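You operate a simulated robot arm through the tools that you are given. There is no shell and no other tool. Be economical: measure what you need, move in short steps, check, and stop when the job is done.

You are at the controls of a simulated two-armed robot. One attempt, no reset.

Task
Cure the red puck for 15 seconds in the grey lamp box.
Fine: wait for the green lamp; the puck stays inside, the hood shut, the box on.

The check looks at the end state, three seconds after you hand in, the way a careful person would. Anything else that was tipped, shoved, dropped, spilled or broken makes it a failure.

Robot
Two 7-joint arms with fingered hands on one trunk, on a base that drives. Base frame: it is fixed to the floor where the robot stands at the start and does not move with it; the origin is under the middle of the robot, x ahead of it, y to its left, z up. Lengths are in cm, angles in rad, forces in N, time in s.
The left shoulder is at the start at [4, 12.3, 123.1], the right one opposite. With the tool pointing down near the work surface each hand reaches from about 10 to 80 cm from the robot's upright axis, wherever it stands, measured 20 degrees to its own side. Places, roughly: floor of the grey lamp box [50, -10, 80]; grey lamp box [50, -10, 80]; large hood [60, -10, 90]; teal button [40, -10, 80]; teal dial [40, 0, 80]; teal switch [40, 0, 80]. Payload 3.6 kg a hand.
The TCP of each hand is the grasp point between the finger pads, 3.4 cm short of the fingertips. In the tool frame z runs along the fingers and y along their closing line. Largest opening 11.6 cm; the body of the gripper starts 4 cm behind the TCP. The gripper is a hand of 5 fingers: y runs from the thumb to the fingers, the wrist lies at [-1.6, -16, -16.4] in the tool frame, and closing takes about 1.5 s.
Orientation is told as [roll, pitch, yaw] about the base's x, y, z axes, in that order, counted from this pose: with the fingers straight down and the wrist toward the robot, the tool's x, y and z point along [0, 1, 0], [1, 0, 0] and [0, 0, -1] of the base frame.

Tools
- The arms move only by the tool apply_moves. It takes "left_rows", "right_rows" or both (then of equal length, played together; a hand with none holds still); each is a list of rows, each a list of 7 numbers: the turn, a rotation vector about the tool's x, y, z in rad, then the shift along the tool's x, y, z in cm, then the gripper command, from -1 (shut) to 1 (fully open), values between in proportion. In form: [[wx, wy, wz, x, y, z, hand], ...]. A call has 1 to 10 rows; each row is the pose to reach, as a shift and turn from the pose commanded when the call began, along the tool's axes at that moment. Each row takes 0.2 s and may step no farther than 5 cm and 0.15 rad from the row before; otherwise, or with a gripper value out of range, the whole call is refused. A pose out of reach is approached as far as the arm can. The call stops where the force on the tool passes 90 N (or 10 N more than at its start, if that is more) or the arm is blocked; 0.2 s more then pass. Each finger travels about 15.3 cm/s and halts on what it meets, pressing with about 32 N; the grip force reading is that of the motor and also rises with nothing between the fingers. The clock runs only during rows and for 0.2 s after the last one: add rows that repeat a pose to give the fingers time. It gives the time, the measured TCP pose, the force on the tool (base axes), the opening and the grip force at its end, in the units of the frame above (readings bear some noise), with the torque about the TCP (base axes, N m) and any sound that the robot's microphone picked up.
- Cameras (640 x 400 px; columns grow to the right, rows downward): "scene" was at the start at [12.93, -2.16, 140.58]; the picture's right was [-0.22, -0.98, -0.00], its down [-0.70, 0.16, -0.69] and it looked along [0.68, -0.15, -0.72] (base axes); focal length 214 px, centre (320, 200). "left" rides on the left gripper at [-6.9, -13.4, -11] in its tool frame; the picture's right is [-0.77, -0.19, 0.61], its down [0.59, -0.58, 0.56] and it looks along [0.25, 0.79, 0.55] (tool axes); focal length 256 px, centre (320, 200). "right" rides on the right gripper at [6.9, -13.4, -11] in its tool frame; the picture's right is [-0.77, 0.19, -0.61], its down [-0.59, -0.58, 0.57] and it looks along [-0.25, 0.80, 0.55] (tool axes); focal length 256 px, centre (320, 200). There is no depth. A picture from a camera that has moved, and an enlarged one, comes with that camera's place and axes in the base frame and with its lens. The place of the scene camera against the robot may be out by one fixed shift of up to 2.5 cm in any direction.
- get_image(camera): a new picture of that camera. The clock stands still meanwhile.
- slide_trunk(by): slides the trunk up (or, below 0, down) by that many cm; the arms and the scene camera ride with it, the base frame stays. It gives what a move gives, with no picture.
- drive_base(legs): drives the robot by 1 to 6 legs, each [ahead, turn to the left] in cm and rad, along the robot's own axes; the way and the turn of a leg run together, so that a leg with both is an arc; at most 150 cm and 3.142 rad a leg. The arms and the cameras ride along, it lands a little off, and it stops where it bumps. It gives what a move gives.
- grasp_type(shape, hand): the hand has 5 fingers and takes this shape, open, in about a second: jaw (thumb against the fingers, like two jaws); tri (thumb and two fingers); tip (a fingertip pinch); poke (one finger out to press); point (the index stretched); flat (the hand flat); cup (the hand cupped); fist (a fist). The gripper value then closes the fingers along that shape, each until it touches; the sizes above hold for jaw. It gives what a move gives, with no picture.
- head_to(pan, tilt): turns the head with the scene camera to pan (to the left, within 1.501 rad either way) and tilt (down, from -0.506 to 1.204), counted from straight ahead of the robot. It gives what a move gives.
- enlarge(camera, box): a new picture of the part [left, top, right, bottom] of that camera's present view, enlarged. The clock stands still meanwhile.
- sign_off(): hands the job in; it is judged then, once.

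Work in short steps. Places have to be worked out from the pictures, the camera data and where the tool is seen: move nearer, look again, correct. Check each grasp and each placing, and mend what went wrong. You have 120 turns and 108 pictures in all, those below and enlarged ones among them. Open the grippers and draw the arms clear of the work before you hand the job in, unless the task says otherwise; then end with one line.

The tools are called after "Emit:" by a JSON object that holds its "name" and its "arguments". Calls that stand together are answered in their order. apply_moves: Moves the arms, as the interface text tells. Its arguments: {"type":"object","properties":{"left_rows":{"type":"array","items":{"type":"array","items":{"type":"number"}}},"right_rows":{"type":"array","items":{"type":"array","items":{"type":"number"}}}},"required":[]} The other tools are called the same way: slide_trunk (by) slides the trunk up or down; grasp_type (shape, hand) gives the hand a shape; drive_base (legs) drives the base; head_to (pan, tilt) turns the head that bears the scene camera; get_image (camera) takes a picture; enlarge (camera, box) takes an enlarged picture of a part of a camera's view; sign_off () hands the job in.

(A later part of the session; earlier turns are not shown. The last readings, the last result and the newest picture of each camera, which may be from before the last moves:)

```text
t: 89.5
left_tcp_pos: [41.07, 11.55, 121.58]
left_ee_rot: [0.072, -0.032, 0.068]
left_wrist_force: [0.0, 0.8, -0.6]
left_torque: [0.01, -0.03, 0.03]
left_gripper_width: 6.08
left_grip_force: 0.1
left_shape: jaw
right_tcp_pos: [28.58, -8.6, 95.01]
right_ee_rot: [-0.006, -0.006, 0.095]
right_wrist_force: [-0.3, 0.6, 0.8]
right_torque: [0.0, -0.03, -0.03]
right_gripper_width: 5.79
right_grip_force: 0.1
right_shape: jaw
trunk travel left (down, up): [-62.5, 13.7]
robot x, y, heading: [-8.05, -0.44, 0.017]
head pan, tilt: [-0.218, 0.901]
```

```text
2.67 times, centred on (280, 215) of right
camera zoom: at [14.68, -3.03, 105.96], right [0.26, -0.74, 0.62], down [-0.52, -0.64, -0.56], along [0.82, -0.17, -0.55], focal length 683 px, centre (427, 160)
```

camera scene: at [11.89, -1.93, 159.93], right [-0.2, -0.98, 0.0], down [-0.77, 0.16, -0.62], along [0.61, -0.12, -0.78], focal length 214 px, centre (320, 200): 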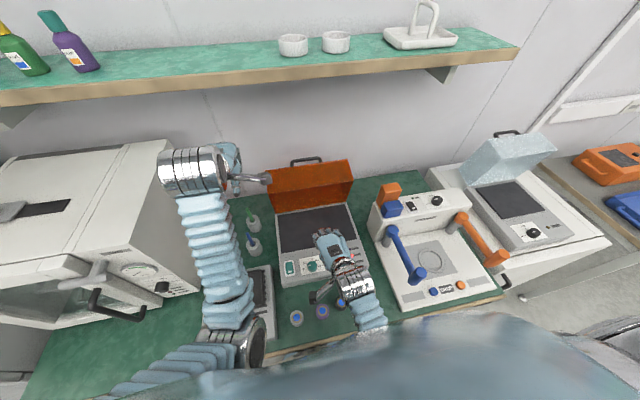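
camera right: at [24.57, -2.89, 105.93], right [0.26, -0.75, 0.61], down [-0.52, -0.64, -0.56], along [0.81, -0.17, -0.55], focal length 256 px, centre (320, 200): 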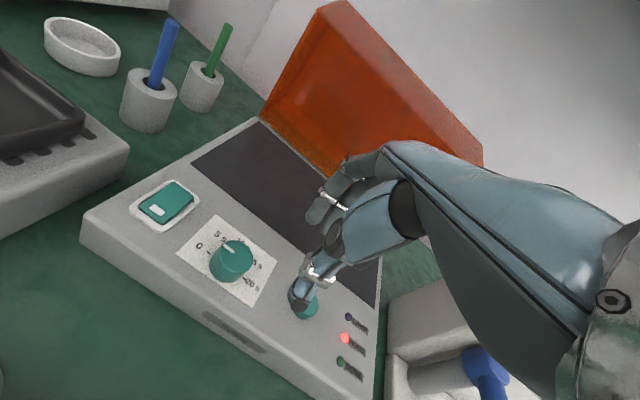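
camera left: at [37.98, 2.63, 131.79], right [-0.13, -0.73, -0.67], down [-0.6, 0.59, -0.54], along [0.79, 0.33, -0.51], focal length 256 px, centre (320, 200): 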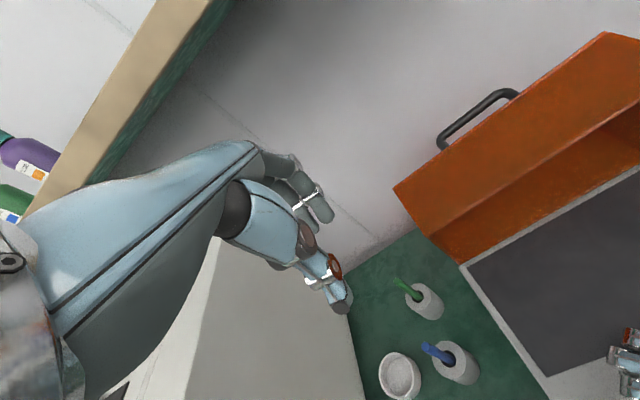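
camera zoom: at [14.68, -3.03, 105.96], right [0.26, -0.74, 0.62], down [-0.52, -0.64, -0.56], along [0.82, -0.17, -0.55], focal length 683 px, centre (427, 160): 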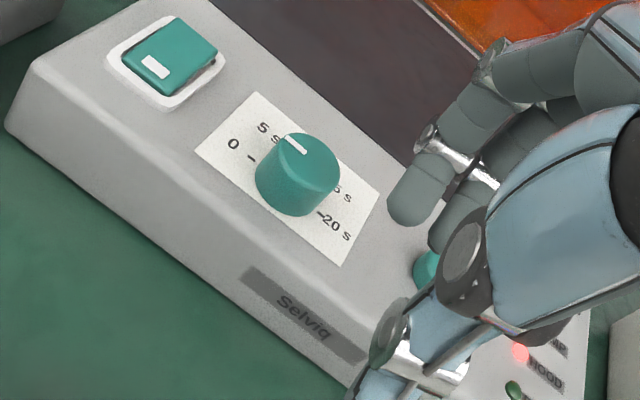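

The pointer reading is ambiguous from here, so I'll go back above the dial with yaw +0.7 and enlarge.

Emit:
{"name": "apply_moves", "arguments": {"right_rows": [[0, 0, -0.12, 0.8, 2.7, 0, 0.1], [0, 0, -0.25, 1.6, 5.4, 0, 0.1], [0, 0, -0.38, 2.4, 8.1, 0, 0.1], [0, 0, -0.5, 3.1, 10.9, 0, 0.1], [0, 0, -0.62, 3.1, 10.9, 0, 0.1], [0, 0, -0.62, 3.1, 10.9, 0, 0.1]]}}

Emit:
{"name": "enlarge", "arguments": {"camera": "right", "box": [170, 200, 330, 370]}}

```text
t: 90.9
left_tcp_pos: [41.19, 11.55, 121.68]
left_ee_rot: [0.07, -0.032, 0.067]
left_wrist_force: [0.2, -0.2, -0.1]
left_torque: [-0.02, -0.02, 0.0]
left_gripper_width: 6.06
left_grip_force: 0.1
left_shape: jaw
right_tcp_pos: [39.5, -4.56, 95.14]
right_ee_rot: [-0.008, 0.0, 0.717]
right_wrist_force: [0.1, 0.1, 0.0]
right_torque: [-0.05, 0.0, 0.01]
right_gripper_width: 6.35
right_grip_force: 0.1
right_shape: jaw
trunk travel left (down, up): [-62.5, 13.7]
robot x, y, heading: [-7.96, -0.16, 0.021]
head pan, tilt: [-0.218, 0.901]
```

```text
2.35 times, centred on (250, 285) of right
camera zoom: at [24.78, -8.13, 106.12], right [0.64, -0.45, 0.62], down [-0.05, -0.83, -0.56], along [0.77, 0.33, -0.55], focal length 602 px, centre (485, 0)
```

zoom: 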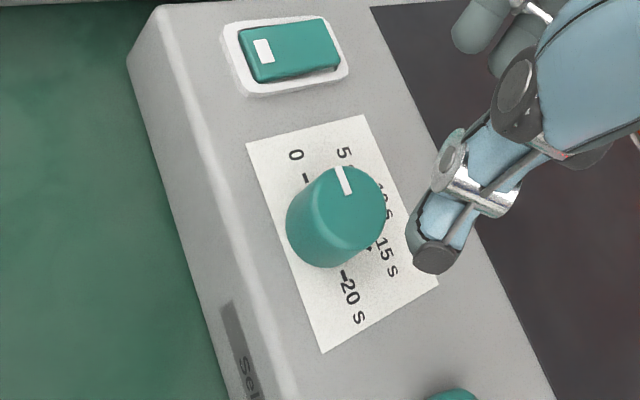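

The pointer has moved only slightly, to about 2 s. My first grip was about 1 cm off-centre (2.7 cm chord on a 3.4 cm knob). I'll shift by +0.9 cm in tool x and re-grip.

Emit:
{"name": "apply_moves", "arguments": {"right_rows": [[0, 0, 0, 0.86, -0.44, 3, 0.1], [0, 0, 0, 0.86, -0.44, 6, 0.1], [0, 0, 0, 0.86, -0.44, 8, 0.1], [0, 0, 0, 0.86, -0.44, 8, -0.2], [0, 0, 0, 0.86, -0.44, 8, -0.8], [0, 0, 0, 0.86, -0.44, 8, -0.8], [0, 0, 0, 0.86, -0.44, 8, -0.8]]}}

Emit:
{"name": "enlarge", "arguments": {"camera": "right", "box": [200, 160, 420, 330]}}

```text
t: 92.5
left_tcp_pos: [41.2, 11.62, 121.69]
left_ee_rot: [0.072, -0.032, 0.065]
left_wrist_force: [-0.3, -0.8, 0.7]
left_torque: [-0.01, -0.02, 0.01]
left_gripper_width: 6.04
left_grip_force: 0.0
left_shape: jaw
right_tcp_pos: [38.39, -4.28, 86.9]
right_ee_rot: [-0.009, 0.003, 0.714]
right_wrist_force: [-3.1, 2.8, -1.4]
right_torque: [0.33, -0.18, 0.06]
right_gripper_width: 2.66
right_grip_force: 31.9
right_shape: jaw
trunk travel left (down, up): [-62.5, 13.7]
robot x, y, heading: [-7.74, 0.14, 0.024]
head pan, tilt: [-0.218, 0.901]
```

```text
2.35 times, centred on (310, 245) of right
camera zoom: at [23.7, -7.93, 97.91], right [0.64, -0.45, 0.62], down [-0.05, -0.83, -0.56], along [0.76, 0.33, -0.55], focal length 602 px, centre (344, 94)
```

zoom: 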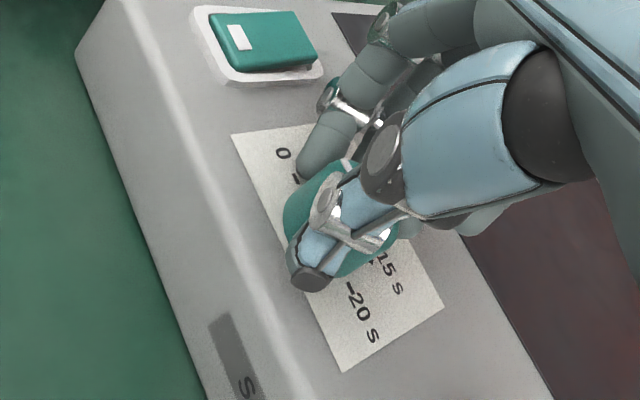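

The knob is now centred in the grip. Rotating clockwise by 0.9 rad.

Emit:
{"name": "apply_moves", "arguments": {"right_rows": [[0, 0, 0.12, 0, 0, 0, -1], [0, 0, 0.24, 0, 0, 0, -1], [0, 0, 0.36, 0, 0, 0, -1], [0, 0, 0.48, 0, 0, 0, -1], [0, 0, 0.6, 0, 0, 0, -1], [0, 0, 0.72, 0, 0, 0, -1], [0, 0, 0.84, 0, 0, 0, -1], [0, 0, 0.96, 0, 0, 0, -1], [0, 0, 0.96, 0, 0, 0, -1]]}}

Emit:
{"name": "enlarge", "arguments": {"camera": "right", "box": [200, 160, 420, 330]}}

```text
t: 93.9
left_tcp_pos: [41.16, 13.37, 121.86]
left_ee_rot: [0.084, -0.039, 0.075]
left_wrist_force: [1.4, -0.4, -0.4]
left_torque: [-0.01, 0.02, 0.03]
left_gripper_width: 6.07
left_grip_force: 0.1
left_shape: jaw
right_tcp_pos: [38.58, -8.97, 86.38]
right_ee_rot: [-0.114, -0.022, 0.063]
right_wrist_force: [-6.1, 22.5, 5.1]
right_torque: [0.56, 0.13, 0.23]
right_gripper_width: 1.92
right_grip_force: 32.4
right_shape: jaw
trunk travel left (down, up): [-62.5, 13.7]
robot x, y, heading: [-8.38, -0.33, 0.038]
head pan, tilt: [-0.218, 0.901]
stopped in row 6 (right hand): the force on the tool passed its limit at 126 N (the readings are from after the stop); the commanded pose is now the measured one
```

```text
2.35 times, centred on (310, 245) of right
camera zoom: at [24.53, -1.77, 96.21], right [0.22, -0.68, 0.7], down [-0.53, -0.68, -0.51], along [0.82, -0.26, -0.51], focal length 602 px, centre (344, 94)
```

zoom: 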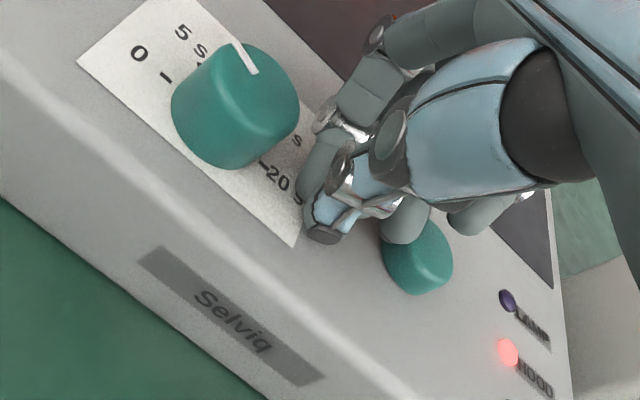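

Both attempts failed near yaw ≈0.1, so it's likely the elbow or body contacting there rather than the knob. I'll raise the hand, straighten it, and use a range of yaw 1.4 → 0.4 instead.

Emit:
{"name": "apply_moves", "arguments": {"right_rows": [[0, 0, 0, 0, 0, -1, -0.3], [0.01, 0.05, 0, 0, 0, -4, 0.1], [0.022, 0.114, 0, 0, 0, -7.5, 0.1], [0.022, 0.114, 0, 0, 0, -7.5, 0.1]]}}

Emit:
{"name": "apply_moves", "arguments": {"right_rows": [[0, 0, -0.14, 0.5, 0, 0, 0.1], [0, 0, -0.28, 1, 0, 0, 0.1], [0, 0, -0.42, 1.5, 0, 0, 0.1], [0, 0, -0.56, 2, 0, 0, 0.1], [0, 0, -0.7, 2.5, 0, 0, 0.1], [0, 0, -0.84, 3, 0, 0, 0.1], [0, 0, -0.98, 3.5, 0, 0, 0.1], [0, 0, -1.12, 4, 0, 0, 0.1], [0, 0, -1.26, 4.4, 0, 0, 0.1], [0, 0, -1.36, 4.4, 0, 0, 0.1]]}}

Emit:
{"name": "get_image", "arguments": {"camera": "right"}}

Emit:
{"name": "get_image", "arguments": {"camera": "scene"}}

```text
t: 94.9
left_tcp_pos: [41.04, 11.5, 121.68]
left_ee_rot: [0.08, -0.033, 0.072]
left_wrist_force: [-0.4, -0.9, -0.4]
left_torque: [0.01, 0.02, 0.01]
left_gripper_width: 6.07
left_grip_force: 0.1
left_shape: jaw
right_tcp_pos: [38.61, -9.5, 93.5]
right_ee_rot: [0.0, 0.005, 0.061]
right_wrist_force: [0.0, 0.1, -0.4]
right_torque: [0.05, 0.0, 0.04]
right_gripper_width: 6.36
right_grip_force: 0.0
right_shape: jaw
trunk travel left (down, up): [-62.5, 13.7]
robot x, y, heading: [-8.64, -0.07, 0.037]
head pan, tilt: [-0.218, 0.901]
```

```text
t: 97.1
left_tcp_pos: [41.23, 11.52, 121.72]
left_ee_rot: [0.078, -0.034, 0.071]
left_wrist_force: [-0.5, 0.2, -0.2]
left_torque: [-0.03, 0.0, -0.02]
left_gripper_width: 6.08
left_grip_force: 0.0
left_shape: jaw
right_tcp_pos: [38.2, -5.4, 93.26]
right_ee_rot: [0.005, 0.0, 1.423]
right_wrist_force: [0.6, 0.2, 0.9]
right_torque: [-0.01, -0.01, -0.01]
right_gripper_width: 6.34
right_grip_force: 0.1
right_shape: jaw
trunk travel left (down, up): [-62.5, 13.7]
robot x, y, heading: [-8.12, -0.22, 0.032]
head pan, tilt: [-0.218, 0.901]
```

```text
24 pictures are left
camera right: at [29.52, -17.5, 104.39], right [0.79, 0.07, 0.61], down [0.49, -0.66, -0.57], along [0.36, 0.75, -0.55], focal length 256 px, centre (320, 200)
```

right: 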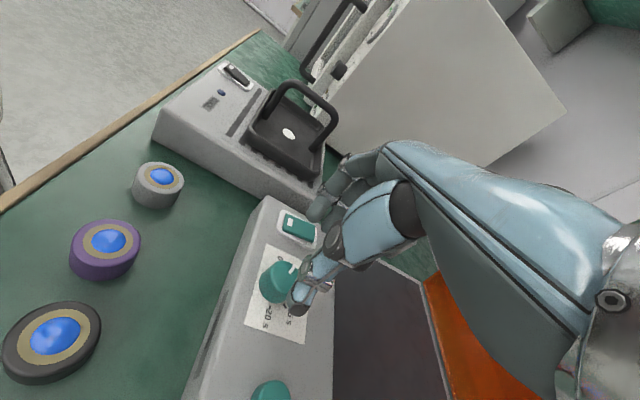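

```text
23 pictures are left
camera scene: at [2.09, -1.82, 159.93], right [-0.18, -0.98, 0.0], down [-0.77, 0.14, -0.62], along [0.61, -0.11, -0.78], focal length 214 px, centre (320, 200)
```

scene: 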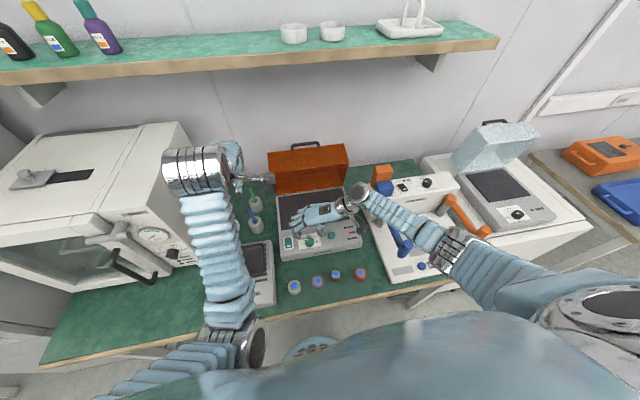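

This posture is clean. The knob is at about (39.1,-4.2); I'll descend, grip and rotate from here.

Emit:
{"name": "apply_moves", "arguments": {"right_rows": [[0, 0, 0, -0.3, 0.8, 1, 0.1], [0, 0, 0, -0.5, 1.3, 3.5, 0.1], [0, 0, 0, -0.5, 1.3, 6.2, 0.1], [0, 0, 0, -0.5, 1.3, 6.2, -0.2], [0, 0, 0, -0.5, 1.3, 6.2, -0.8], [0, 0, 0, -0.5, 1.3, 6.2, -0.8], [0, 0, 0, -0.5, 1.3, 6.2, -1]]}}

Emit:
{"name": "apply_moves", "arguments": {"right_rows": [[0, 0, 0.12, 0, 0, 0, -1], [0, 0, 0.24, 0, 0, 0, -1], [0, 0, 0.36, 0, 0, 0, -1], [0, 0, 0.48, 0, 0, 0, -1], [0, 0, 0.6, 0, 0, 0, -1], [0, 0, 0.72, 0, 0, 0, -1], [0, 0, 0.84, 0, 0, 0, -1], [0, 0, 0.84, 0, 0, 0, -1]]}}

Emit:
{"name": "get_image", "arguments": {"camera": "right"}}

```text
t: 98.7
left_tcp_pos: [41.01, 11.19, 121.8]
left_ee_rot: [0.08, -0.033, 0.071]
left_wrist_force: [0.7, -0.1, -0.5]
left_torque: [0.04, -0.02, 0.01]
left_gripper_width: 6.05
left_grip_force: 0.0
left_shape: jaw
right_tcp_pos: [38.74, -4.6, 87.07]
right_ee_rot: [0.005, 0.002, 1.417]
right_wrist_force: [-4.5, -20.1, -1.1]
right_torque: [-0.18, 0.11, 0.02]
right_gripper_width: 2.8
right_grip_force: 32.4
right_shape: jaw
trunk travel left (down, up): [-62.5, 13.7]
robot x, y, heading: [-8.04, -0.25, 0.034]
head pan, tilt: [-0.218, 0.901]
```

```text
t: 100.5
left_tcp_pos: [41.03, 11.48, 121.84]
left_ee_rot: [0.081, -0.031, 0.071]
left_wrist_force: [0.3, 0.3, -0.1]
left_torque: [-0.02, -0.02, 0.03]
left_gripper_width: 6.07
left_grip_force: 0.1
left_shape: jaw
right_tcp_pos: [38.72, -4.27, 87.09]
right_ee_rot: [0.004, 0.004, 0.578]
right_wrist_force: [-3.8, -16.0, -4.7]
right_torque: [-0.25, -0.13, -0.04]
right_gripper_width: 2.77
right_grip_force: 31.7
right_shape: jaw
trunk travel left (down, up): [-62.5, 13.7]
robot x, y, heading: [-8.32, -0.44, 0.034]
head pan, tilt: [-0.218, 0.901]
```

```text
22 pictures are left
camera right: at [23.89, -5.83, 98.2], right [0.58, -0.54, 0.61], down [-0.16, -0.81, -0.57], along [0.8, 0.23, -0.56], focal length 256 px, centre (320, 200)
```

right: 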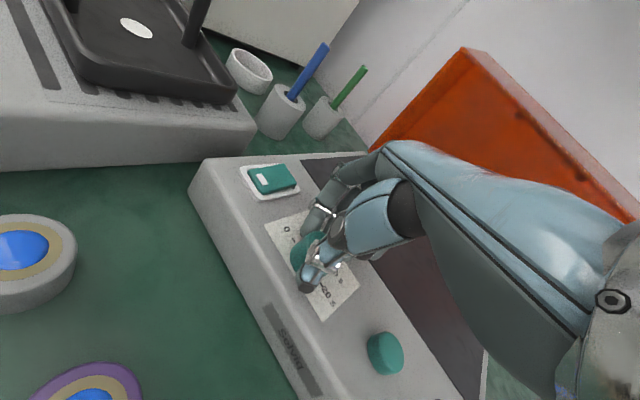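

That rotation worked cleanly. I'll open, lift, rotate back and check the dial.

Emit:
{"name": "apply_moves", "arguments": {"right_rows": [[0, 0, 0, 0, 0, 0, -0.3], [0, 0, 0, 0, 0, 0, 0.1], [0, 0, 0, 0, 0, -3, 0.1], [0, 0, -0.14, 0, 0, -6.2, 0.1], [0, 0, -0.28, 0, 0, -6.2, 0.1], [0, 0, -0.42, 0, 0, -6.2, 0.1], [0, 0, -0.56, 0, 0, -6.2, 0.1], [0, 0, -0.7, 0, 0, -6.2, 0.1], [0, 0, -0.84, 0, 0, -6.2, 0.1], [0, 0, -0.84, 0, 0, -6.2, 0.1]]}}

Emit:
{"name": "enlarge", "arguments": {"camera": "right", "box": [200, 200, 360, 370]}}

```text
t: 102.7
left_tcp_pos: [40.98, 11.55, 121.72]
left_ee_rot: [0.079, -0.033, 0.072]
left_wrist_force: [0.1, 0.1, 0.2]
left_torque: [0.01, -0.02, 0.02]
left_gripper_width: 6.05
left_grip_force: 0.0
left_shape: jaw
right_tcp_pos: [38.83, -4.2, 93.34]
right_ee_rot: [0.003, -0.001, 1.42]
right_wrist_force: [0.0, 0.6, 0.3]
right_torque: [-0.02, -0.01, 0.02]
right_gripper_width: 6.32
right_grip_force: 0.1
right_shape: jaw
trunk travel left (down, up): [-62.5, 13.7]
robot x, y, heading: [-7.61, -0.35, 0.03]
head pan, tilt: [-0.218, 0.901]
```

```text
2.35 times, centred on (280, 285) of right
camera zoom: at [30.04, -16.34, 104.44], right [0.79, 0.07, 0.61], down [0.49, -0.66, -0.57], along [0.36, 0.75, -0.55], focal length 602 px, centre (414, 0)
```

zoom: 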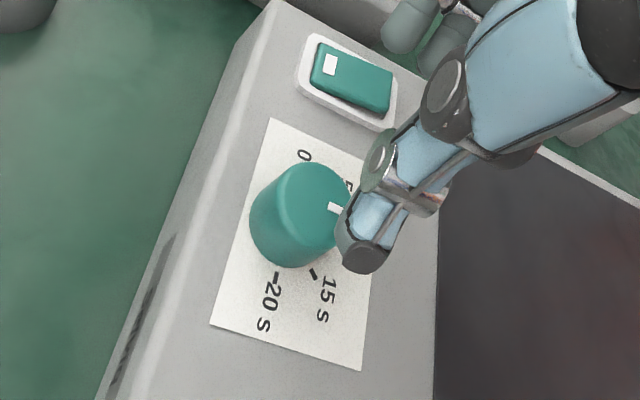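

The pointer is now at about 10 s. I'll do a second grip and turn about 0.72 rad more.

Emit:
{"name": "apply_moves", "arguments": {"right_rows": [[0, 0, 0, 0, 0, 3, 0.1], [0, 0, 0, 0, 0, 6.2, 0.1], [0, 0, 0, 0, 0, 6.2, -0.2], [0, 0, 0, 0, 0, 6.2, -0.8], [0, 0, 0, 0, 0, 6.2, -0.8], [0, 0, 0, 0, 0, 6.2, -1]]}}

Emit:
{"name": "apply_moves", "arguments": {"right_rows": [[0, 0, 0.12, 0, 0, 0, -1], [0, 0, 0.24, 0, 0, 0, -1], [0, 0, 0.36, 0, 0, 0, -1], [0, 0, 0.48, 0, 0, 0, -1], [0, 0, 0.6, 0, 0, 0, -1], [0, 0, 0.72, 0, 0, 0, -1], [0, 0, 0.72, 0, 0, 0, -1], [0, 0, 0.72, 0, 0, 0, -0.3], [0, 0, 0.72, 0, 0, 0, 0.1], [0, 0, 0.72, 0, 0, -3, 0.1]]}}

Emit:
{"name": "apply_moves", "arguments": {"right_rows": [[0, 0, 0, 0, -2, -4, 0.1], [0, 0, 0, 0, -4, -4, 0.1], [0, 0, 0, 0, -4, -4, 0.1]]}}

Emit:
{"name": "enlarge", "arguments": {"camera": "right", "box": [200, 160, 360, 330]}}

```text
t: 104.1
left_tcp_pos: [40.98, 11.27, 121.82]
left_ee_rot: [0.081, -0.034, 0.072]
left_wrist_force: [-0.1, -0.4, -0.2]
left_torque: [-0.03, 0.0, -0.02]
left_gripper_width: 6.07
left_grip_force: 0.1
left_shape: jaw
right_tcp_pos: [38.87, -4.45, 86.94]
right_ee_rot: [0.006, 0.001, 1.416]
right_wrist_force: [-7.5, -26.4, 4.5]
right_torque: [-0.39, 0.11, -0.07]
right_gripper_width: 2.86
right_grip_force: 31.8
right_shape: jaw
trunk travel left (down, up): [-62.5, 13.7]
robot x, y, heading: [-8.15, -0.42, 0.033]
head pan, tilt: [-0.218, 0.901]
```

```text
t: 106.3
left_tcp_pos: [41.06, 11.54, 121.84]
left_ee_rot: [0.082, -0.034, 0.068]
left_wrist_force: [-1.2, 0.3, 1.3]
left_torque: [0.02, -0.03, 0.02]
left_gripper_width: 6.07
left_grip_force: 0.0
left_shape: jaw
right_tcp_pos: [38.66, -4.15, 90.29]
right_ee_rot: [0.005, -0.001, 0.697]
right_wrist_force: [-0.8, -0.4, 0.6]
right_torque: [-0.03, -0.01, 0.0]
right_gripper_width: 6.34
right_grip_force: 0.0
right_shape: jaw
trunk travel left (down, up): [-62.5, 13.7]
robot x, y, heading: [-8.19, -0.17, 0.037]
head pan, tilt: [-0.218, 0.901]
```

```text
t: 107.1
left_tcp_pos: [41.09, 11.69, 121.82]
left_ee_rot: [0.079, -0.032, 0.071]
left_wrist_force: [0.7, 1.0, 0.6]
left_torque: [-0.02, -0.02, 0.01]
left_gripper_width: 6.07
left_grip_force: 0.1
left_shape: jaw
right_tcp_pos: [35.69, -6.43, 94.05]
right_ee_rot: [0.004, 0.002, 0.699]
right_wrist_force: [0.8, -0.6, 0.0]
right_torque: [-0.02, 0.02, -0.02]
right_gripper_width: 6.36
right_grip_force: 0.0
right_shape: jaw
trunk travel left (down, up): [-62.5, 13.7]
robot x, y, heading: [-8.01, -0.5, 0.037]
head pan, tilt: [-0.218, 0.901]
```

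```text
2.35 times, centred on (280, 245) of right
camera zoom: at [21.15, -9.81, 105.19], right [0.64, -0.47, 0.61], down [-0.07, -0.82, -0.57], along [0.77, 0.32, -0.56], focal length 602 px, centre (414, 94)
```

zoom: 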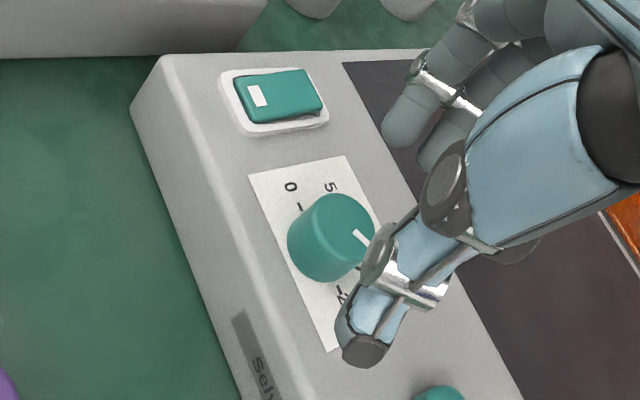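

The thumb occludes part of the mark. I'll shift the hand right and up for an unobstructed look.

Emit:
{"name": "apply_moves", "arguments": {"right_rows": [[0, 0, 0, -3, 1, -1.5, 0.1], [0, 0, 0, -6, 2, -3, 0.1], [0, 0, 0, -6, 2, -3, 0.1]]}}

Emit:
{"name": "enlarge", "arguments": {"camera": "right", "box": [130, 170, 290, 300]}}

```text
t: 107.9
left_tcp_pos: [41.0, 11.58, 121.81]
left_ee_rot: [0.077, -0.034, 0.071]
left_wrist_force: [-0.5, 0.0, -0.3]
left_torque: [0.01, 0.02, 0.01]
left_gripper_width: 6.06
left_grip_force: 0.1
left_shape: jaw
right_tcp_pos: [41.34, -9.87, 97.06]
right_ee_rot: [0.004, 0.002, 0.699]
right_wrist_force: [0.6, 1.1, 0.1]
right_torque: [0.01, 0.0, 0.0]
right_gripper_width: 6.36
right_grip_force: 0.0
right_shape: jaw
trunk travel left (down, up): [-62.5, 13.7]
robot x, y, heading: [-7.95, -0.23, 0.036]
head pan, tilt: [-0.218, 0.901]
```

```text
3.08 times, centred on (210, 235) of right
camera zoom: at [26.75, -13.24, 108.09], right [0.64, -0.47, 0.61], down [-0.07, -0.82, -0.57], along [0.77, 0.32, -0.56], focal length 788 px, centre (658, 92)
```

zoom: 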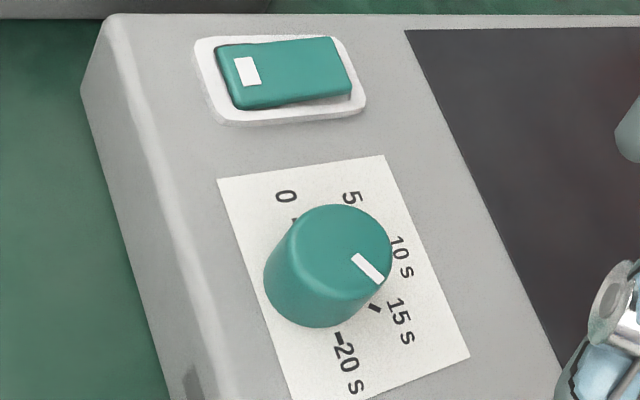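

From the marks, the dial axis is at (39.2,-4.55) and the pointer at about 17 s, so I overshot by about 20°. I'll grip again and turn back about 0.35 rad.

Emit:
{"name": "apply_moves", "arguments": {"right_rows": [[0, 0, 0, 3, 0.9, 1.5, 0.1], [0, 0, 0, 6, 1.8, 4, 0.1], [0, 0, 0, 6, 1.8, 7.5, 0.1], [0, 0, 0, 6, 1.8, 10, 0.1], [0, 0, 0, 6, 1.8, 10, -0.2], [0, 0, 0, 6, 1.8, 10, -0.8], [0, 0, 0, 6, 1.8, 10, -0.8], [0, 0, 0, 6, 1.8, 10, -1]]}}

Emit:
{"name": "apply_moves", "arguments": {"right_rows": [[0, 0, -0.12, 0, 0, 0, -1], [0, 0, -0.24, 0, 0, 0, -1], [0, 0, -0.36, 0, 0, 0, -1], [0, 0, -0.36, 0, 0, 0, -1], [0, 0, -0.36, 0, 0, 0, -0.3], [0, 0, -0.36, 0, 0, 0, 0.1], [0, 0, -0.36, 0, 0, -3.5, 0.1], [0, 0, -0.26, -2, 0.5, -8, 0.1], [0, 0, -0.12, -4, 1, -10, 0.1], [0, 0, 0, -6, 1, -10, 0.1]]}}

Emit:
{"name": "enlarge", "arguments": {"camera": "right", "box": [130, 170, 290, 300]}}

```text
t: 109.7
left_tcp_pos: [41.05, 11.51, 121.72]
left_ee_rot: [0.081, -0.035, 0.071]
left_wrist_force: [-0.8, 0.5, 0.0]
left_torque: [0.0, 0.03, -0.01]
left_gripper_width: 6.06
left_grip_force: 0.1
left_shape: jaw
right_tcp_pos: [38.52, -4.37, 87.08]
right_ee_rot: [0.003, 0.005, 0.698]
right_wrist_force: [-8.0, -3.0, -1.2]
right_torque: [0.13, -0.06, -0.05]
right_gripper_width: 2.48
right_grip_force: 32.2
right_shape: jaw
trunk travel left (down, up): [-62.5, 13.7]
robot x, y, heading: [-8.02, -0.53, 0.033]
head pan, tilt: [-0.218, 0.901]
```

```text
t: 111.9
left_tcp_pos: [41.05, 11.59, 121.68]
left_ee_rot: [0.08, -0.033, 0.073]
left_wrist_force: [1.2, -0.7, 0.3]
left_torque: [0.0, -0.02, -0.03]
left_gripper_width: 6.07
left_grip_force: 0.0
left_shape: jaw
right_tcp_pos: [43.35, -8.44, 97.15]
right_ee_rot: [0.004, 0.004, 0.696]
right_wrist_force: [-0.4, -0.3, -0.6]
right_torque: [0.02, 0.0, 0.01]
right_gripper_width: 6.37
right_grip_force: 0.0
right_shape: jaw
trunk travel left (down, up): [-62.5, 13.7]
robot x, y, heading: [-7.55, -0.46, 0.033]
head pan, tilt: [-0.218, 0.901]
```

```text
3.08 times, centred on (210, 235) of right
camera zoom: at [28.7, -11.64, 108.21], right [0.64, -0.47, 0.61], down [-0.07, -0.82, -0.57], along [0.77, 0.32, -0.56], focal length 788 px, centre (658, 92)
```

zoom: 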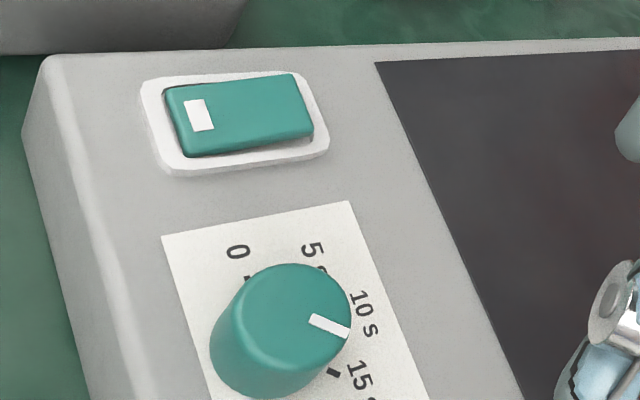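

The pointer is now at about 44–45° past forward, which is 15 s. Next is the red puck, triangulated at about (24.8,-21.3) with its top at z≈81.2. I'll move above it and look.

Emit:
{"name": "apply_moves", "arguments": {"right_rows": [[0, 0, 0.11, 0.4, -3.7, -1, 0.2], [0, 0, 0.23, 0.8, -7.4, -1, 0.3], [0, 0, 0.35, 1.2, -11.1, -1, 0.3], [0, 0, 0.47, 1.5, -14.8, -1, 0.3], [0, 0, 0.59, 1.9, -18.5, 1, 0.3], [0, 0, 0.7, 2.2, -22.2, 2, 0.3], [0, 0, 0.7, 2.2, -22.2, 4, 0.3], [0, 0, 0.7, 2.2, -22.2, 4, 0.3]]}}

Emit:
{"name": "get_image", "arguments": {"camera": "right"}}

Emit:
{"name": "get_image", "arguments": {"camera": "scene"}}

```text
t: 113.7
left_tcp_pos: [40.95, 11.59, 121.73]
left_ee_rot: [0.08, -0.035, 0.071]
left_wrist_force: [-0.4, 1.1, -0.5]
left_torque: [0.01, -0.04, 0.01]
left_gripper_width: 6.07
left_grip_force: 0.1
left_shape: jaw
right_tcp_pos: [24.81, -20.97, 93.26]
right_ee_rot: [0.0, 0.003, -0.001]
right_wrist_force: [-0.2, 1.2, -0.5]
right_torque: [-0.01, 0.02, 0.0]
right_gripper_width: 7.54
right_grip_force: 0.0
right_shape: jaw
trunk travel left (down, up): [-62.5, 13.7]
robot x, y, heading: [-7.95, -0.39, 0.037]
head pan, tilt: [-0.218, 0.901]
```

```text
17 pictures are left
camera right: at [11.51, -14.02, 104.35], right [0.19, -0.77, 0.61], down [-0.58, -0.59, -0.56], along [0.79, -0.25, -0.56], focal length 256 px, centre (320, 200)
```

right: 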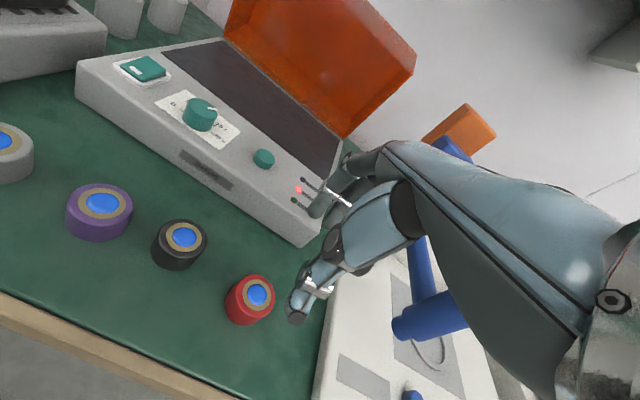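

```text
16 pictures are left
camera scene: at [1.98, -1.91, 159.94], right [-0.18, -0.98, 0.0], down [-0.77, 0.14, -0.62], along [0.61, -0.11, -0.78], focal length 214 px, centre (320, 200)
```

scene: 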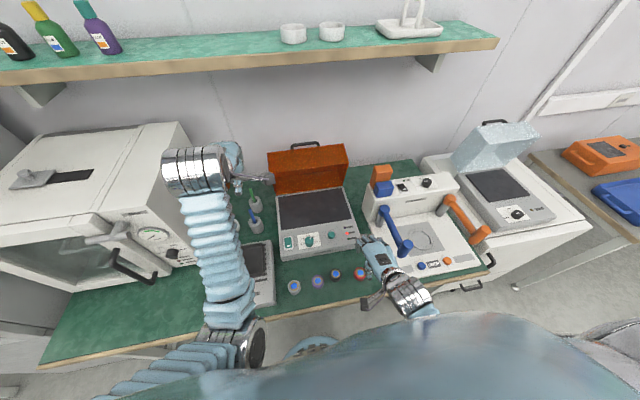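

The puck is directly below at (25.1,-21.1). I'll descend to grip height.

Emit:
{"name": "apply_moves", "arguments": {"right_rows": [[0, 0, 0, -0.1, 0.2, 3.5, 0.3], [0, 0, 0, -0.1, 0.2, 7, 0.3], [0, 0, 0, -0.1, 0.2, 10.2, 0.3], [0, 0, 0, -0.1, 0.2, 10.2, 0.3]]}}

Emit:
{"name": "get_image", "arguments": {"camera": "right"}}

```text
t: 114.7
left_tcp_pos: [41.02, 11.63, 121.66]
left_ee_rot: [0.079, -0.033, 0.072]
left_wrist_force: [0.1, -0.2, 0.0]
left_torque: [-0.02, 0.01, 0.03]
left_gripper_width: 6.07
left_grip_force: 0.1
left_shape: jaw
right_tcp_pos: [25.27, -20.93, 82.99]
right_ee_rot: [0.0, 0.003, -0.001]
right_wrist_force: [-1.0, 0.1, 0.1]
right_torque: [-0.01, 0.02, -0.01]
right_gripper_width: 7.51
right_grip_force: 0.0
right_shape: jaw
trunk travel left (down, up): [-62.5, 13.7]
robot x, y, heading: [-8.01, 0.23, 0.031]
head pan, tilt: [-0.218, 0.901]
```

```text
15 pictures are left
camera right: at [12.03, -14.06, 94.13], right [0.19, -0.77, 0.61], down [-0.58, -0.59, -0.56], along [0.79, -0.25, -0.56], focal length 256 px, centre (320, 200)
```

right: 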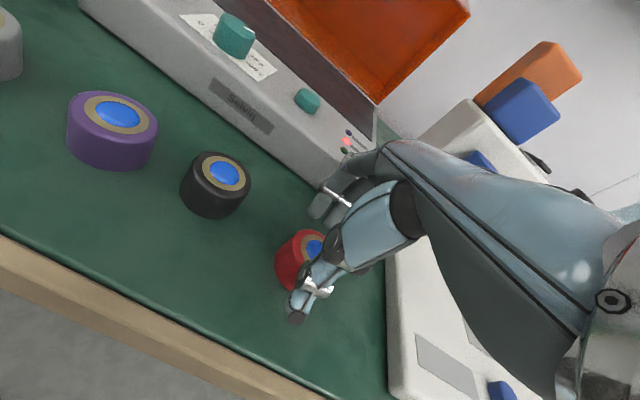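

The puck is between thumb and fingers, slightly off to tool +x. I'll shift 0.5 cm, lower 0.4 cm and close.

Emit:
{"name": "apply_moves", "arguments": {"right_rows": [[0, 0, 0, 0.5, 0, 0.4, 0.3], [0, 0, 0, 0.5, 0, 0.4, 0], [0, 0, 0, 0.5, 0, 0.4, -0.4], [0, 0, 0, 0.5, 0, 0.4, -0.8], [0, 0, 0, 0.5, 0, 0.4, -0.8], [0, 0, 0, 0.5, 0, 0.4, -0.8]]}}

Emit:
{"name": "apply_moves", "arguments": {"right_rows": [[0, 0, 0, 0, 0, -2, -0.8], [0, 0, 0, 0, 0, -6, -0.8], [0, 0, 0, 0, 0, -10, -0.8], [0, 0, 0, 0, 0, -10, -0.8]]}}

Emit:
{"name": "get_image", "arguments": {"camera": "right"}}

```text
t: 116.1
left_tcp_pos: [41.03, 11.53, 121.77]
left_ee_rot: [0.078, -0.033, 0.072]
left_wrist_force: [0.5, -0.5, 0.0]
left_torque: [0.02, -0.01, 0.01]
left_gripper_width: 6.09
left_grip_force: 0.1
left_shape: jaw
right_tcp_pos: [25.21, -20.3, 82.64]
right_ee_rot: [0.0, 0.004, 0.0]
right_wrist_force: [-1.1, 0.3, 3.5]
right_torque: [0.01, -0.1, 0.02]
right_gripper_width: 3.48
right_grip_force: 32.0
right_shape: jaw
trunk travel left (down, up): [-62.5, 13.7]
robot x, y, heading: [-7.91, -0.35, 0.036]
head pan, tilt: [-0.218, 0.901]
```

```text
t: 117.1
left_tcp_pos: [40.98, 11.6, 121.74]
left_ee_rot: [0.077, -0.035, 0.072]
left_wrist_force: [0.0, 0.3, -0.6]
left_torque: [0.0, 0.01, 0.0]
left_gripper_width: 6.09
left_grip_force: 0.0
left_shape: jaw
right_tcp_pos: [25.25, -20.29, 92.56]
right_ee_rot: [0.0, 0.005, -0.002]
right_wrist_force: [0.4, 1.0, -1.5]
right_torque: [0.01, 0.01, 0.02]
right_gripper_width: 3.04
right_grip_force: 32.2
right_shape: jaw
trunk travel left (down, up): [-62.5, 13.7]
robot x, y, heading: [-7.98, -0.19, 0.03]
head pan, tilt: [-0.218, 0.901]
```

```text
14 pictures are left
camera right: at [11.87, -13.33, 103.73], right [0.19, -0.77, 0.61], down [-0.58, -0.59, -0.56], along [0.79, -0.25, -0.56], focal length 256 px, centre (320, 200)
```

right: 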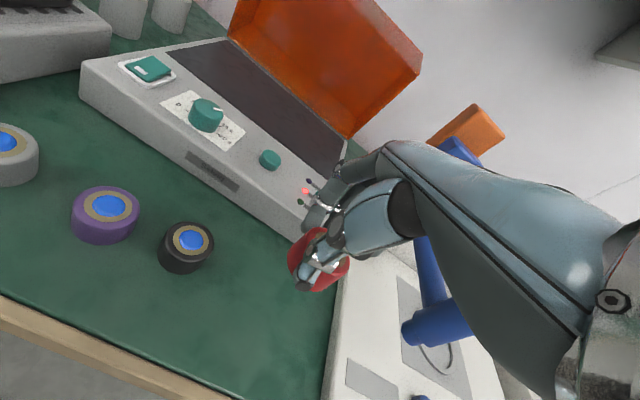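

The puck is held. I'll carry it over the chamber floor at (53,-9), staying high.

Emit:
{"name": "apply_moves", "arguments": {"right_rows": [[0, 0, 0, 1, 2, -4, -0.8], [0, 0, 0, 2.5, 6, -5.5, -0.8], [0, 0, 0, 4, 10, -5.5, -0.8], [0, 0, 0, 5.5, 14, -5.5, -0.8], [0, 0, 0, 7.5, 18, -5.5, -0.8], [0, 0, 0, 9, 22, -5.5, -0.8], [0, 0, 0, 10.5, 26, -5, -0.8], [0, 0, 0, 11.3, 28, -3, -0.8], [0, 0, 0, 11.3, 28, -3, -0.8]]}}

Emit:
{"name": "get_image", "arguments": {"camera": "right"}}

```text
t: 119.1
left_tcp_pos: [41.09, 11.54, 121.72]
left_ee_rot: [0.078, -0.033, 0.071]
left_wrist_force: [0.3, 0.2, -0.7]
left_torque: [-0.02, 0.0, 0.0]
left_gripper_width: 6.07
left_grip_force: 0.0
left_shape: jaw
right_tcp_pos: [53.21, -8.81, 95.45]
right_ee_rot: [0.0, 0.004, -0.002]
right_wrist_force: [0.0, -0.4, -0.8]
right_torque: [0.03, 0.04, 0.02]
right_gripper_width: 3.02
right_grip_force: 31.8
right_shape: jaw
trunk travel left (down, up): [-62.5, 13.7]
robot x, y, heading: [-7.67, -0.26, 0.04]
head pan, tilt: [-0.218, 0.901]
```

```text
13 pictures are left
camera right: at [39.87, -1.94, 106.55], right [0.19, -0.77, 0.61], down [-0.58, -0.59, -0.56], along [0.79, -0.25, -0.56], focal length 256 px, centre (320, 200)
```

right: 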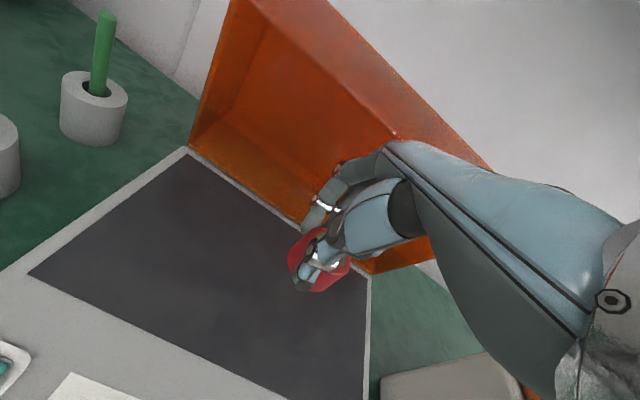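

The floor spans x 47–64.5 and y −23.5 to 6. I'll lower the puck at (54,-8.8), watching the force for contact.

Emit:
{"name": "apply_moves", "arguments": {"right_rows": [[0, 0, 0, 0, 0.5, 3, -0.8], [0, 0, 0, 0, 0.8, 5.5, -0.8], [0, 0, 0, 0, 0.8, 6.7, -0.8], [0, 0, 0, 0, 0.8, 7.2, -0.8], [0, 0, 0, 0, 0.8, 7.6, -0.8], [0, 0, 0, 0, 0.8, 7.6, -0.8]]}}

Emit:
{"name": "enlarge", "arguments": {"camera": "right", "box": [220, 160, 460, 330]}}

```text
t: 120.5
left_tcp_pos: [41.1, 11.69, 121.63]
left_ee_rot: [0.078, -0.033, 0.073]
left_wrist_force: [0.2, 0.2, -0.5]
left_torque: [0.03, -0.02, 0.0]
left_gripper_width: 6.05
left_grip_force: 0.1
left_shape: jaw
right_tcp_pos: [53.79, -9.24, 87.79]
right_ee_rot: [0.003, 0.005, -0.001]
right_wrist_force: [0.4, 0.6, -0.4]
right_torque: [-0.04, 0.03, -0.02]
right_gripper_width: 3.02
right_grip_force: 32.2
right_shape: jaw
trunk travel left (down, up): [-62.5, 13.7]
robot x, y, heading: [-8.2, -0.65, 0.033]
head pan, tilt: [-0.218, 0.901]
```

```text
2.35 times, centred on (340, 245) of right
camera zoom: at [40.54, -2.24, 98.96], right [0.19, -0.77, 0.61], down [-0.58, -0.59, -0.56], along [0.79, -0.25, -0.56], focal length 602 px, centre (273, 94)
```

zoom: 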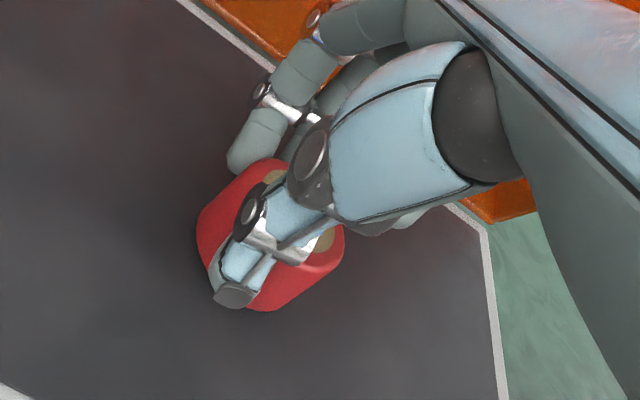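

No contact yet. Lowering in small steps.

Emit:
{"name": "apply_moves", "arguments": {"right_rows": [[0, 0, 0, 0, 0, 0.4, -0.8], [0, 0, 0, 0, 0, 0.6, -0.8], [0, 0, 0, 0, 0, 0.6, -0.8]]}}

Emit:
{"name": "apply_moves", "arguments": {"right_rows": [[0, 0, 0, 0, 0, 0.3, -0.8], [0, 0, 0, 0, 0, 0.5, -0.8], [0, 0, 0, 0, 0, 0.5, -0.8]]}}

```text
t: 121.3
left_tcp_pos: [40.93, 11.59, 121.63]
left_ee_rot: [0.077, -0.033, 0.072]
left_wrist_force: [-0.4, -0.3, -0.3]
left_torque: [0.02, 0.03, 0.0]
left_gripper_width: 6.05
left_grip_force: 0.1
left_shape: jaw
right_tcp_pos: [53.88, -9.18, 87.53]
right_ee_rot: [0.0, -0.003, 0.001]
right_wrist_force: [-2.2, -2.1, 13.3]
right_torque: [-0.13, -0.23, -0.05]
right_gripper_width: 2.99
right_grip_force: 32.0
right_shape: jaw
trunk travel left (down, up): [-62.5, 13.7]
robot x, y, heading: [-8.15, -0.43, 0.034]
head pan, tilt: [-0.218, 0.901]
```

```text
t: 122.1
left_tcp_pos: [40.68, 11.68, 121.93]
left_ee_rot: [0.079, -0.037, 0.071]
left_wrist_force: [0.0, -0.1, -0.3]
left_torque: [0.01, 0.0, -0.01]
left_gripper_width: 6.09
left_grip_force: 0.0
left_shape: jaw
right_tcp_pos: [54.03, -9.02, 87.33]
right_ee_rot: [0.001, -0.008, 0.002]
right_wrist_force: [-7.0, -1.1, 37.4]
right_torque: [-0.21, -0.4, -0.06]
right_gripper_width: 2.96
right_grip_force: 32.1
right_shape: jaw
trunk travel left (down, up): [-62.5, 13.7]
robot x, y, heading: [-7.88, -0.33, 0.032]
head pan, tilt: [-0.218, 0.901]
```

Contact confirmed (37 N up). I'll ease up 0.6 cm, release and lift.

Emit:
{"name": "apply_moves", "arguments": {"right_rows": [[0, 0, 0, 0, 0, -0.6, -0.8], [0, 0, 0, 0, 0, -0.6, -0.4], [0, 0, 0, 0, 0, -0.6, 0], [0, 0, 0, 0, 0, -0.6, 0.2], [0, 0, 0, 0, 0, -0.6, 0.3], [0, 0, 0, 0, 0, -3, 0.3], [0, 0, 0, 0, -0.5, -7, 0.3], [0, 0, 0, 0, -2, -11, 0.3], [0, 0, 0, -3, -5, -13, 0.2], [0, 0, 0, -3, -5, -13, 0.2]]}}

Emit:
{"name": "get_image", "arguments": {"camera": "right"}}

```text
t: 124.3
left_tcp_pos: [41.14, 11.87, 121.7]
left_ee_rot: [0.078, -0.031, 0.073]
left_wrist_force: [-0.2, 0.0, -0.1]
left_torque: [-0.03, 0.01, 0.02]
left_gripper_width: 6.07
left_grip_force: 0.0
left_shape: jaw
right_tcp_pos: [48.53, -12.01, 99.62]
right_ee_rot: [0.0, 0.004, 0.0]
right_wrist_force: [-0.3, 0.6, -0.5]
right_torque: [0.01, 0.02, 0.01]
right_gripper_width: 6.98
right_grip_force: 0.0
right_shape: jaw
trunk travel left (down, up): [-62.5, 13.7]
robot x, y, heading: [-8.04, -0.4, 0.035]
head pan, tilt: [-0.218, 0.901]
```

```text
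11 pictures are left
camera right: at [35.32, -5.12, 110.8], right [0.19, -0.77, 0.61], down [-0.58, -0.59, -0.56], along [0.79, -0.25, -0.56], focal length 256 px, centre (320, 200)
```

right: 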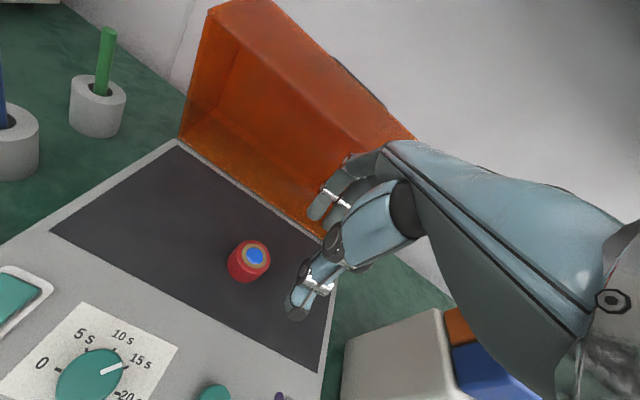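

The puck stands upright inside and the dial reads 15 s. To close the hood I need more reach: I'll raise the hand clear, then drive forward in two gentle legs.

Emit:
{"name": "apply_moves", "arguments": {"right_rows": [[0, 0, 0, 0, -2, -4, 0], [0, 0, 0, 0, -4, -8, 0], [0, 0, 0, 0, -5, -12.5, -0.1], [0, 0, 0, 0, -5, -15, -0.1], [0, 0, 0, 0, -5, -15, -0.1]]}}

Emit:
{"name": "drive_base", "arguments": {"legs": [[4.7, 0]]}}

Emit:
{"name": "drive_base", "arguments": {"legs": [[4.7, 0]]}}

Emit:
{"name": "head_to", "arguments": {"pan": -0.218, "tilt": 0.86}}

Emit:
{"name": "head_to", "arguments": {"pan": -0.218, "tilt": 0.8}}

```text
t: 125.5
left_tcp_pos: [41.12, 11.58, 121.76]
left_ee_rot: [0.078, -0.033, 0.071]
left_wrist_force: [0.5, 0.6, 0.6]
left_torque: [0.0, 0.0, 0.0]
left_gripper_width: 6.08
left_grip_force: 0.1
left_shape: jaw
right_tcp_pos: [43.69, -12.03, 114.69]
right_ee_rot: [-0.001, 0.006, -0.001]
right_wrist_force: [-1.1, -0.8, -0.6]
right_torque: [0.01, -0.01, 0.01]
right_gripper_width: 5.24
right_grip_force: 0.0
right_shape: jaw
trunk travel left (down, up): [-62.5, 13.7]
robot x, y, heading: [-7.97, -0.17, 0.033]
head pan, tilt: [-0.218, 0.901]
```

```text
t: 126.4
left_tcp_pos: [46.94, 12.69, 122.93]
left_ee_rot: [0.09, -0.059, 0.078]
left_wrist_force: [-0.6, -0.5, -0.2]
left_torque: [-0.03, 0.04, -0.03]
left_gripper_width: 6.08
left_grip_force: 0.0
left_shape: jaw
right_tcp_pos: [48.84, -11.68, 114.8]
right_ee_rot: [0.002, 0.009, 0.001]
right_wrist_force: [0.3, 0.6, 0.0]
right_torque: [-0.02, -0.03, -0.03]
right_gripper_width: 5.25
right_grip_force: 0.0
right_shape: jaw
trunk travel left (down, up): [-62.5, 13.7]
robot x, y, heading: [-3.66, 0.05, 0.029]
head pan, tilt: [-0.218, 0.901]
```

```text
t: 127.3
left_tcp_pos: [52.72, 12.57, 124.61]
left_ee_rot: [0.124, -0.09, 0.061]
left_wrist_force: [0.1, -1.0, 0.0]
left_torque: [0.12, -0.02, 0.1]
left_gripper_width: 6.1
left_grip_force: 0.1
left_shape: jaw
right_tcp_pos: [52.61, -11.17, 113.07]
right_ee_rot: [0.0, 0.065, 0.008]
right_wrist_force: [-1.4, 0.3, -2.7]
right_torque: [-0.07, -0.14, -0.11]
right_gripper_width: 5.19
right_grip_force: 0.0
right_shape: jaw
trunk travel left (down, up): [-62.5, 13.7]
robot x, y, heading: [1.44, -0.01, 0.032]
head pan, tilt: [-0.218, 0.901]
```

```text
t: 127.9
left_tcp_pos: [42.25, 12.43, 127.62]
left_ee_rot: [0.117, -0.172, 0.064]
left_wrist_force: [1.6, -3.4, 1.8]
left_torque: [0.19, 0.25, 0.09]
left_gripper_width: 6.08
left_grip_force: 0.1
left_shape: jaw
right_tcp_pos: [43.04, -11.19, 116.07]
right_ee_rot: [0.007, -0.016, 0.01]
right_wrist_force: [0.2, 2.3, 1.6]
right_torque: [-0.12, 0.05, 0.0]
right_gripper_width: 5.23
right_grip_force: 0.0
right_shape: jaw
trunk travel left (down, up): [-62.5, 13.7]
robot x, y, heading: [0.86, 0.32, 0.035]
head pan, tilt: [-0.218, 0.86]
```

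```text
t: 128.6
left_tcp_pos: [49.26, 11.35, 126.13]
left_ee_rot: [0.172, -0.11, 0.03]
left_wrist_force: [0.2, 0.0, -2.8]
left_torque: [0.03, 0.05, 0.04]
left_gripper_width: 6.09
left_grip_force: 0.0
left_shape: jaw
right_tcp_pos: [47.12, -11.88, 114.48]
right_ee_rot: [-0.007, 0.034, 0.007]
right_wrist_force: [0.0, 0.5, -1.3]
right_torque: [-0.04, -0.06, -0.02]
right_gripper_width: 5.2
right_grip_force: 0.1
right_shape: jaw
trunk travel left (down, up): [-62.5, 13.7]
robot x, y, heading: [1.74, 0.15, 0.033]
head pan, tilt: [-0.218, 0.799]
```

The body sways again, probably because the left elbow touches the table or body. I'll wait and look.

Emit:
{"name": "head_to", "arguments": {"pan": -0.218, "tilt": 0.86}}

Emit:
{"name": "head_to", "arguments": {"pan": -0.218, "tilt": 0.8}}

Emit:
{"name": "head_to", "arguments": {"pan": -0.218, "tilt": 0.9}}

Emit:
{"name": "get_image", "arguments": {"camera": "scene"}}

```text
t: 129.2
left_tcp_pos: [43.51, 12.91, 126.73]
left_ee_rot: [0.14, -0.161, 0.064]
left_wrist_force: [-0.7, 0.6, 0.4]
left_torque: [0.0, -0.12, 0.0]
left_gripper_width: 6.08
left_grip_force: 0.0
left_shape: jaw
right_tcp_pos: [44.41, -11.48, 115.52]
right_ee_rot: [0.005, -0.006, 0.008]
right_wrist_force: [0.2, 0.2, 1.2]
right_torque: [-0.04, 0.02, 0.0]
right_gripper_width: 5.23
right_grip_force: 0.0
right_shape: jaw
trunk travel left (down, up): [-62.5, 13.7]
robot x, y, heading: [1.52, -0.26, 0.036]
head pan, tilt: [-0.218, 0.86]
```

```text
t: 129.8
left_tcp_pos: [44.9, 12.24, 127.26]
left_ee_rot: [0.143, -0.161, 0.053]
left_wrist_force: [0.9, -0.7, 0.5]
left_torque: [0.02, 0.06, 0.01]
left_gripper_width: 6.08
left_grip_force: 0.1
left_shape: jaw
right_tcp_pos: [44.52, -11.56, 115.36]
right_ee_rot: [0.002, -0.002, 0.008]
right_wrist_force: [0.6, 0.2, -0.8]
right_torque: [-0.01, 0.01, 0.02]
right_gripper_width: 5.2
right_grip_force: 0.0
right_shape: jaw
trunk travel left (down, up): [-62.5, 13.7]
robot x, y, heading: [1.9, -0.07, 0.033]
head pan, tilt: [-0.218, 0.799]
```

```text
t: 130.5
left_tcp_pos: [45.58, 12.36, 127.03]
left_ee_rot: [0.126, -0.156, 0.059]
left_wrist_force: [-0.5, -0.2, -0.2]
left_torque: [0.01, 0.04, 0.0]
left_gripper_width: 6.07
left_grip_force: 0.0
left_shape: jaw
right_tcp_pos: [45.99, -11.47, 115.01]
right_ee_rot: [0.002, 0.004, 0.01]
right_wrist_force: [0.1, 0.2, 0.0]
right_torque: [0.04, 0.0, 0.02]
right_gripper_width: 5.22
right_grip_force: 0.1
right_shape: jaw
trunk travel left (down, up): [-62.5, 13.7]
robot x, y, heading: [1.8, -0.0, 0.034]
head pan, tilt: [-0.218, 0.901]
```

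```text
10 pictures are left
camera scene: at [13.17, -1.56, 159.95], right [-0.18, -0.98, 0.0], down [-0.78, 0.14, -0.61], along [0.6, -0.11, -0.79], focal length 214 px, centre (320, 200)
```

scene: 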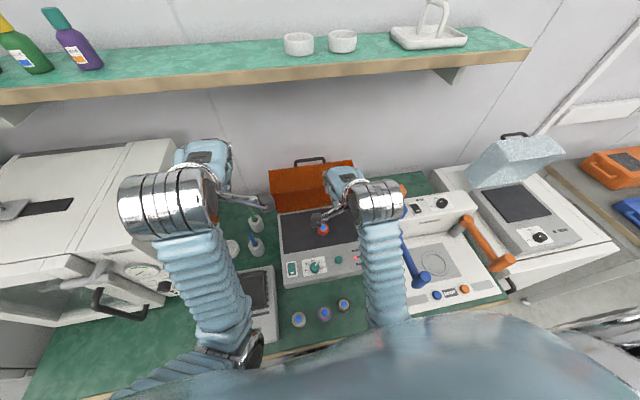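

It has settled and everything is in place. Moving the right hand over the hood to above the handle, at the spot where I left it.

Emit:
{"name": "apply_moves", "arguments": {"right_rows": [[0, 0, 0, 0.4, 4.2, 0, -0.3], [0, 0, 0, 0.8, 8.4, 0, -0.3], [0, 0, 0, 1.2, 12.6, 0, -0.3], [0, 0, 0, 1.6, 16.8, 0, -0.3], [0, 0, 0, 2, 21, 0.5, -0.3], [0, 0, 0, 2.4, 25, 1, -0.3], [0, 0, 0, 2.6, 28.7, 2, -0.3], [0, 0, 0, 2.6, 28.7, 3, -0.3], [0, 0, 0, 2.6, 28.7, 3, -0.3]]}}

Emit:
{"name": "get_image", "arguments": {"camera": "right"}}

```text
t: 132.5
left_tcp_pos: [44.95, 12.34, 126.58]
left_ee_rot: [0.128, -0.152, 0.06]
left_wrist_force: [-0.5, 0.1, 0.1]
left_torque: [0.01, 0.03, 0.02]
left_gripper_width: 6.07
left_grip_force: 0.1
left_shape: jaw
right_tcp_pos: [74.32, -8.64, 111.91]
right_ee_rot: [0.002, 0.002, 0.009]
right_wrist_force: [0.4, -0.4, 0.1]
right_torque: [-0.01, -0.02, 0.03]
right_gripper_width: 4.08
right_grip_force: 0.1
right_shape: jaw
trunk travel left (down, up): [-62.5, 13.7]
robot x, y, heading: [1.88, 0.51, 0.031]
head pan, tilt: [-0.218, 0.901]
```

```text
9 pictures are left
camera right: at [60.87, -1.82, 122.96], right [0.2, -0.77, 0.61], down [-0.57, -0.59, -0.56], along [0.8, -0.24, -0.56], focal length 256 px, centre (320, 200)
```

right: 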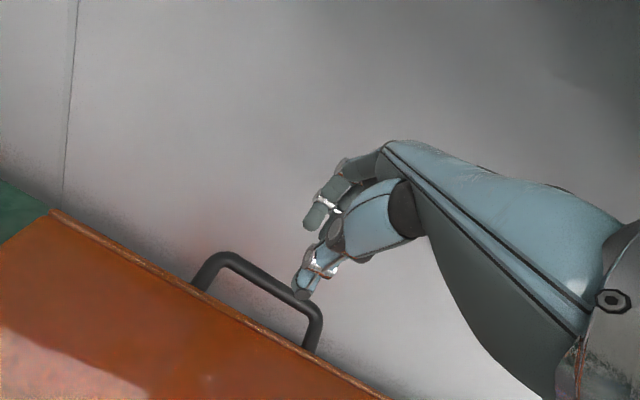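

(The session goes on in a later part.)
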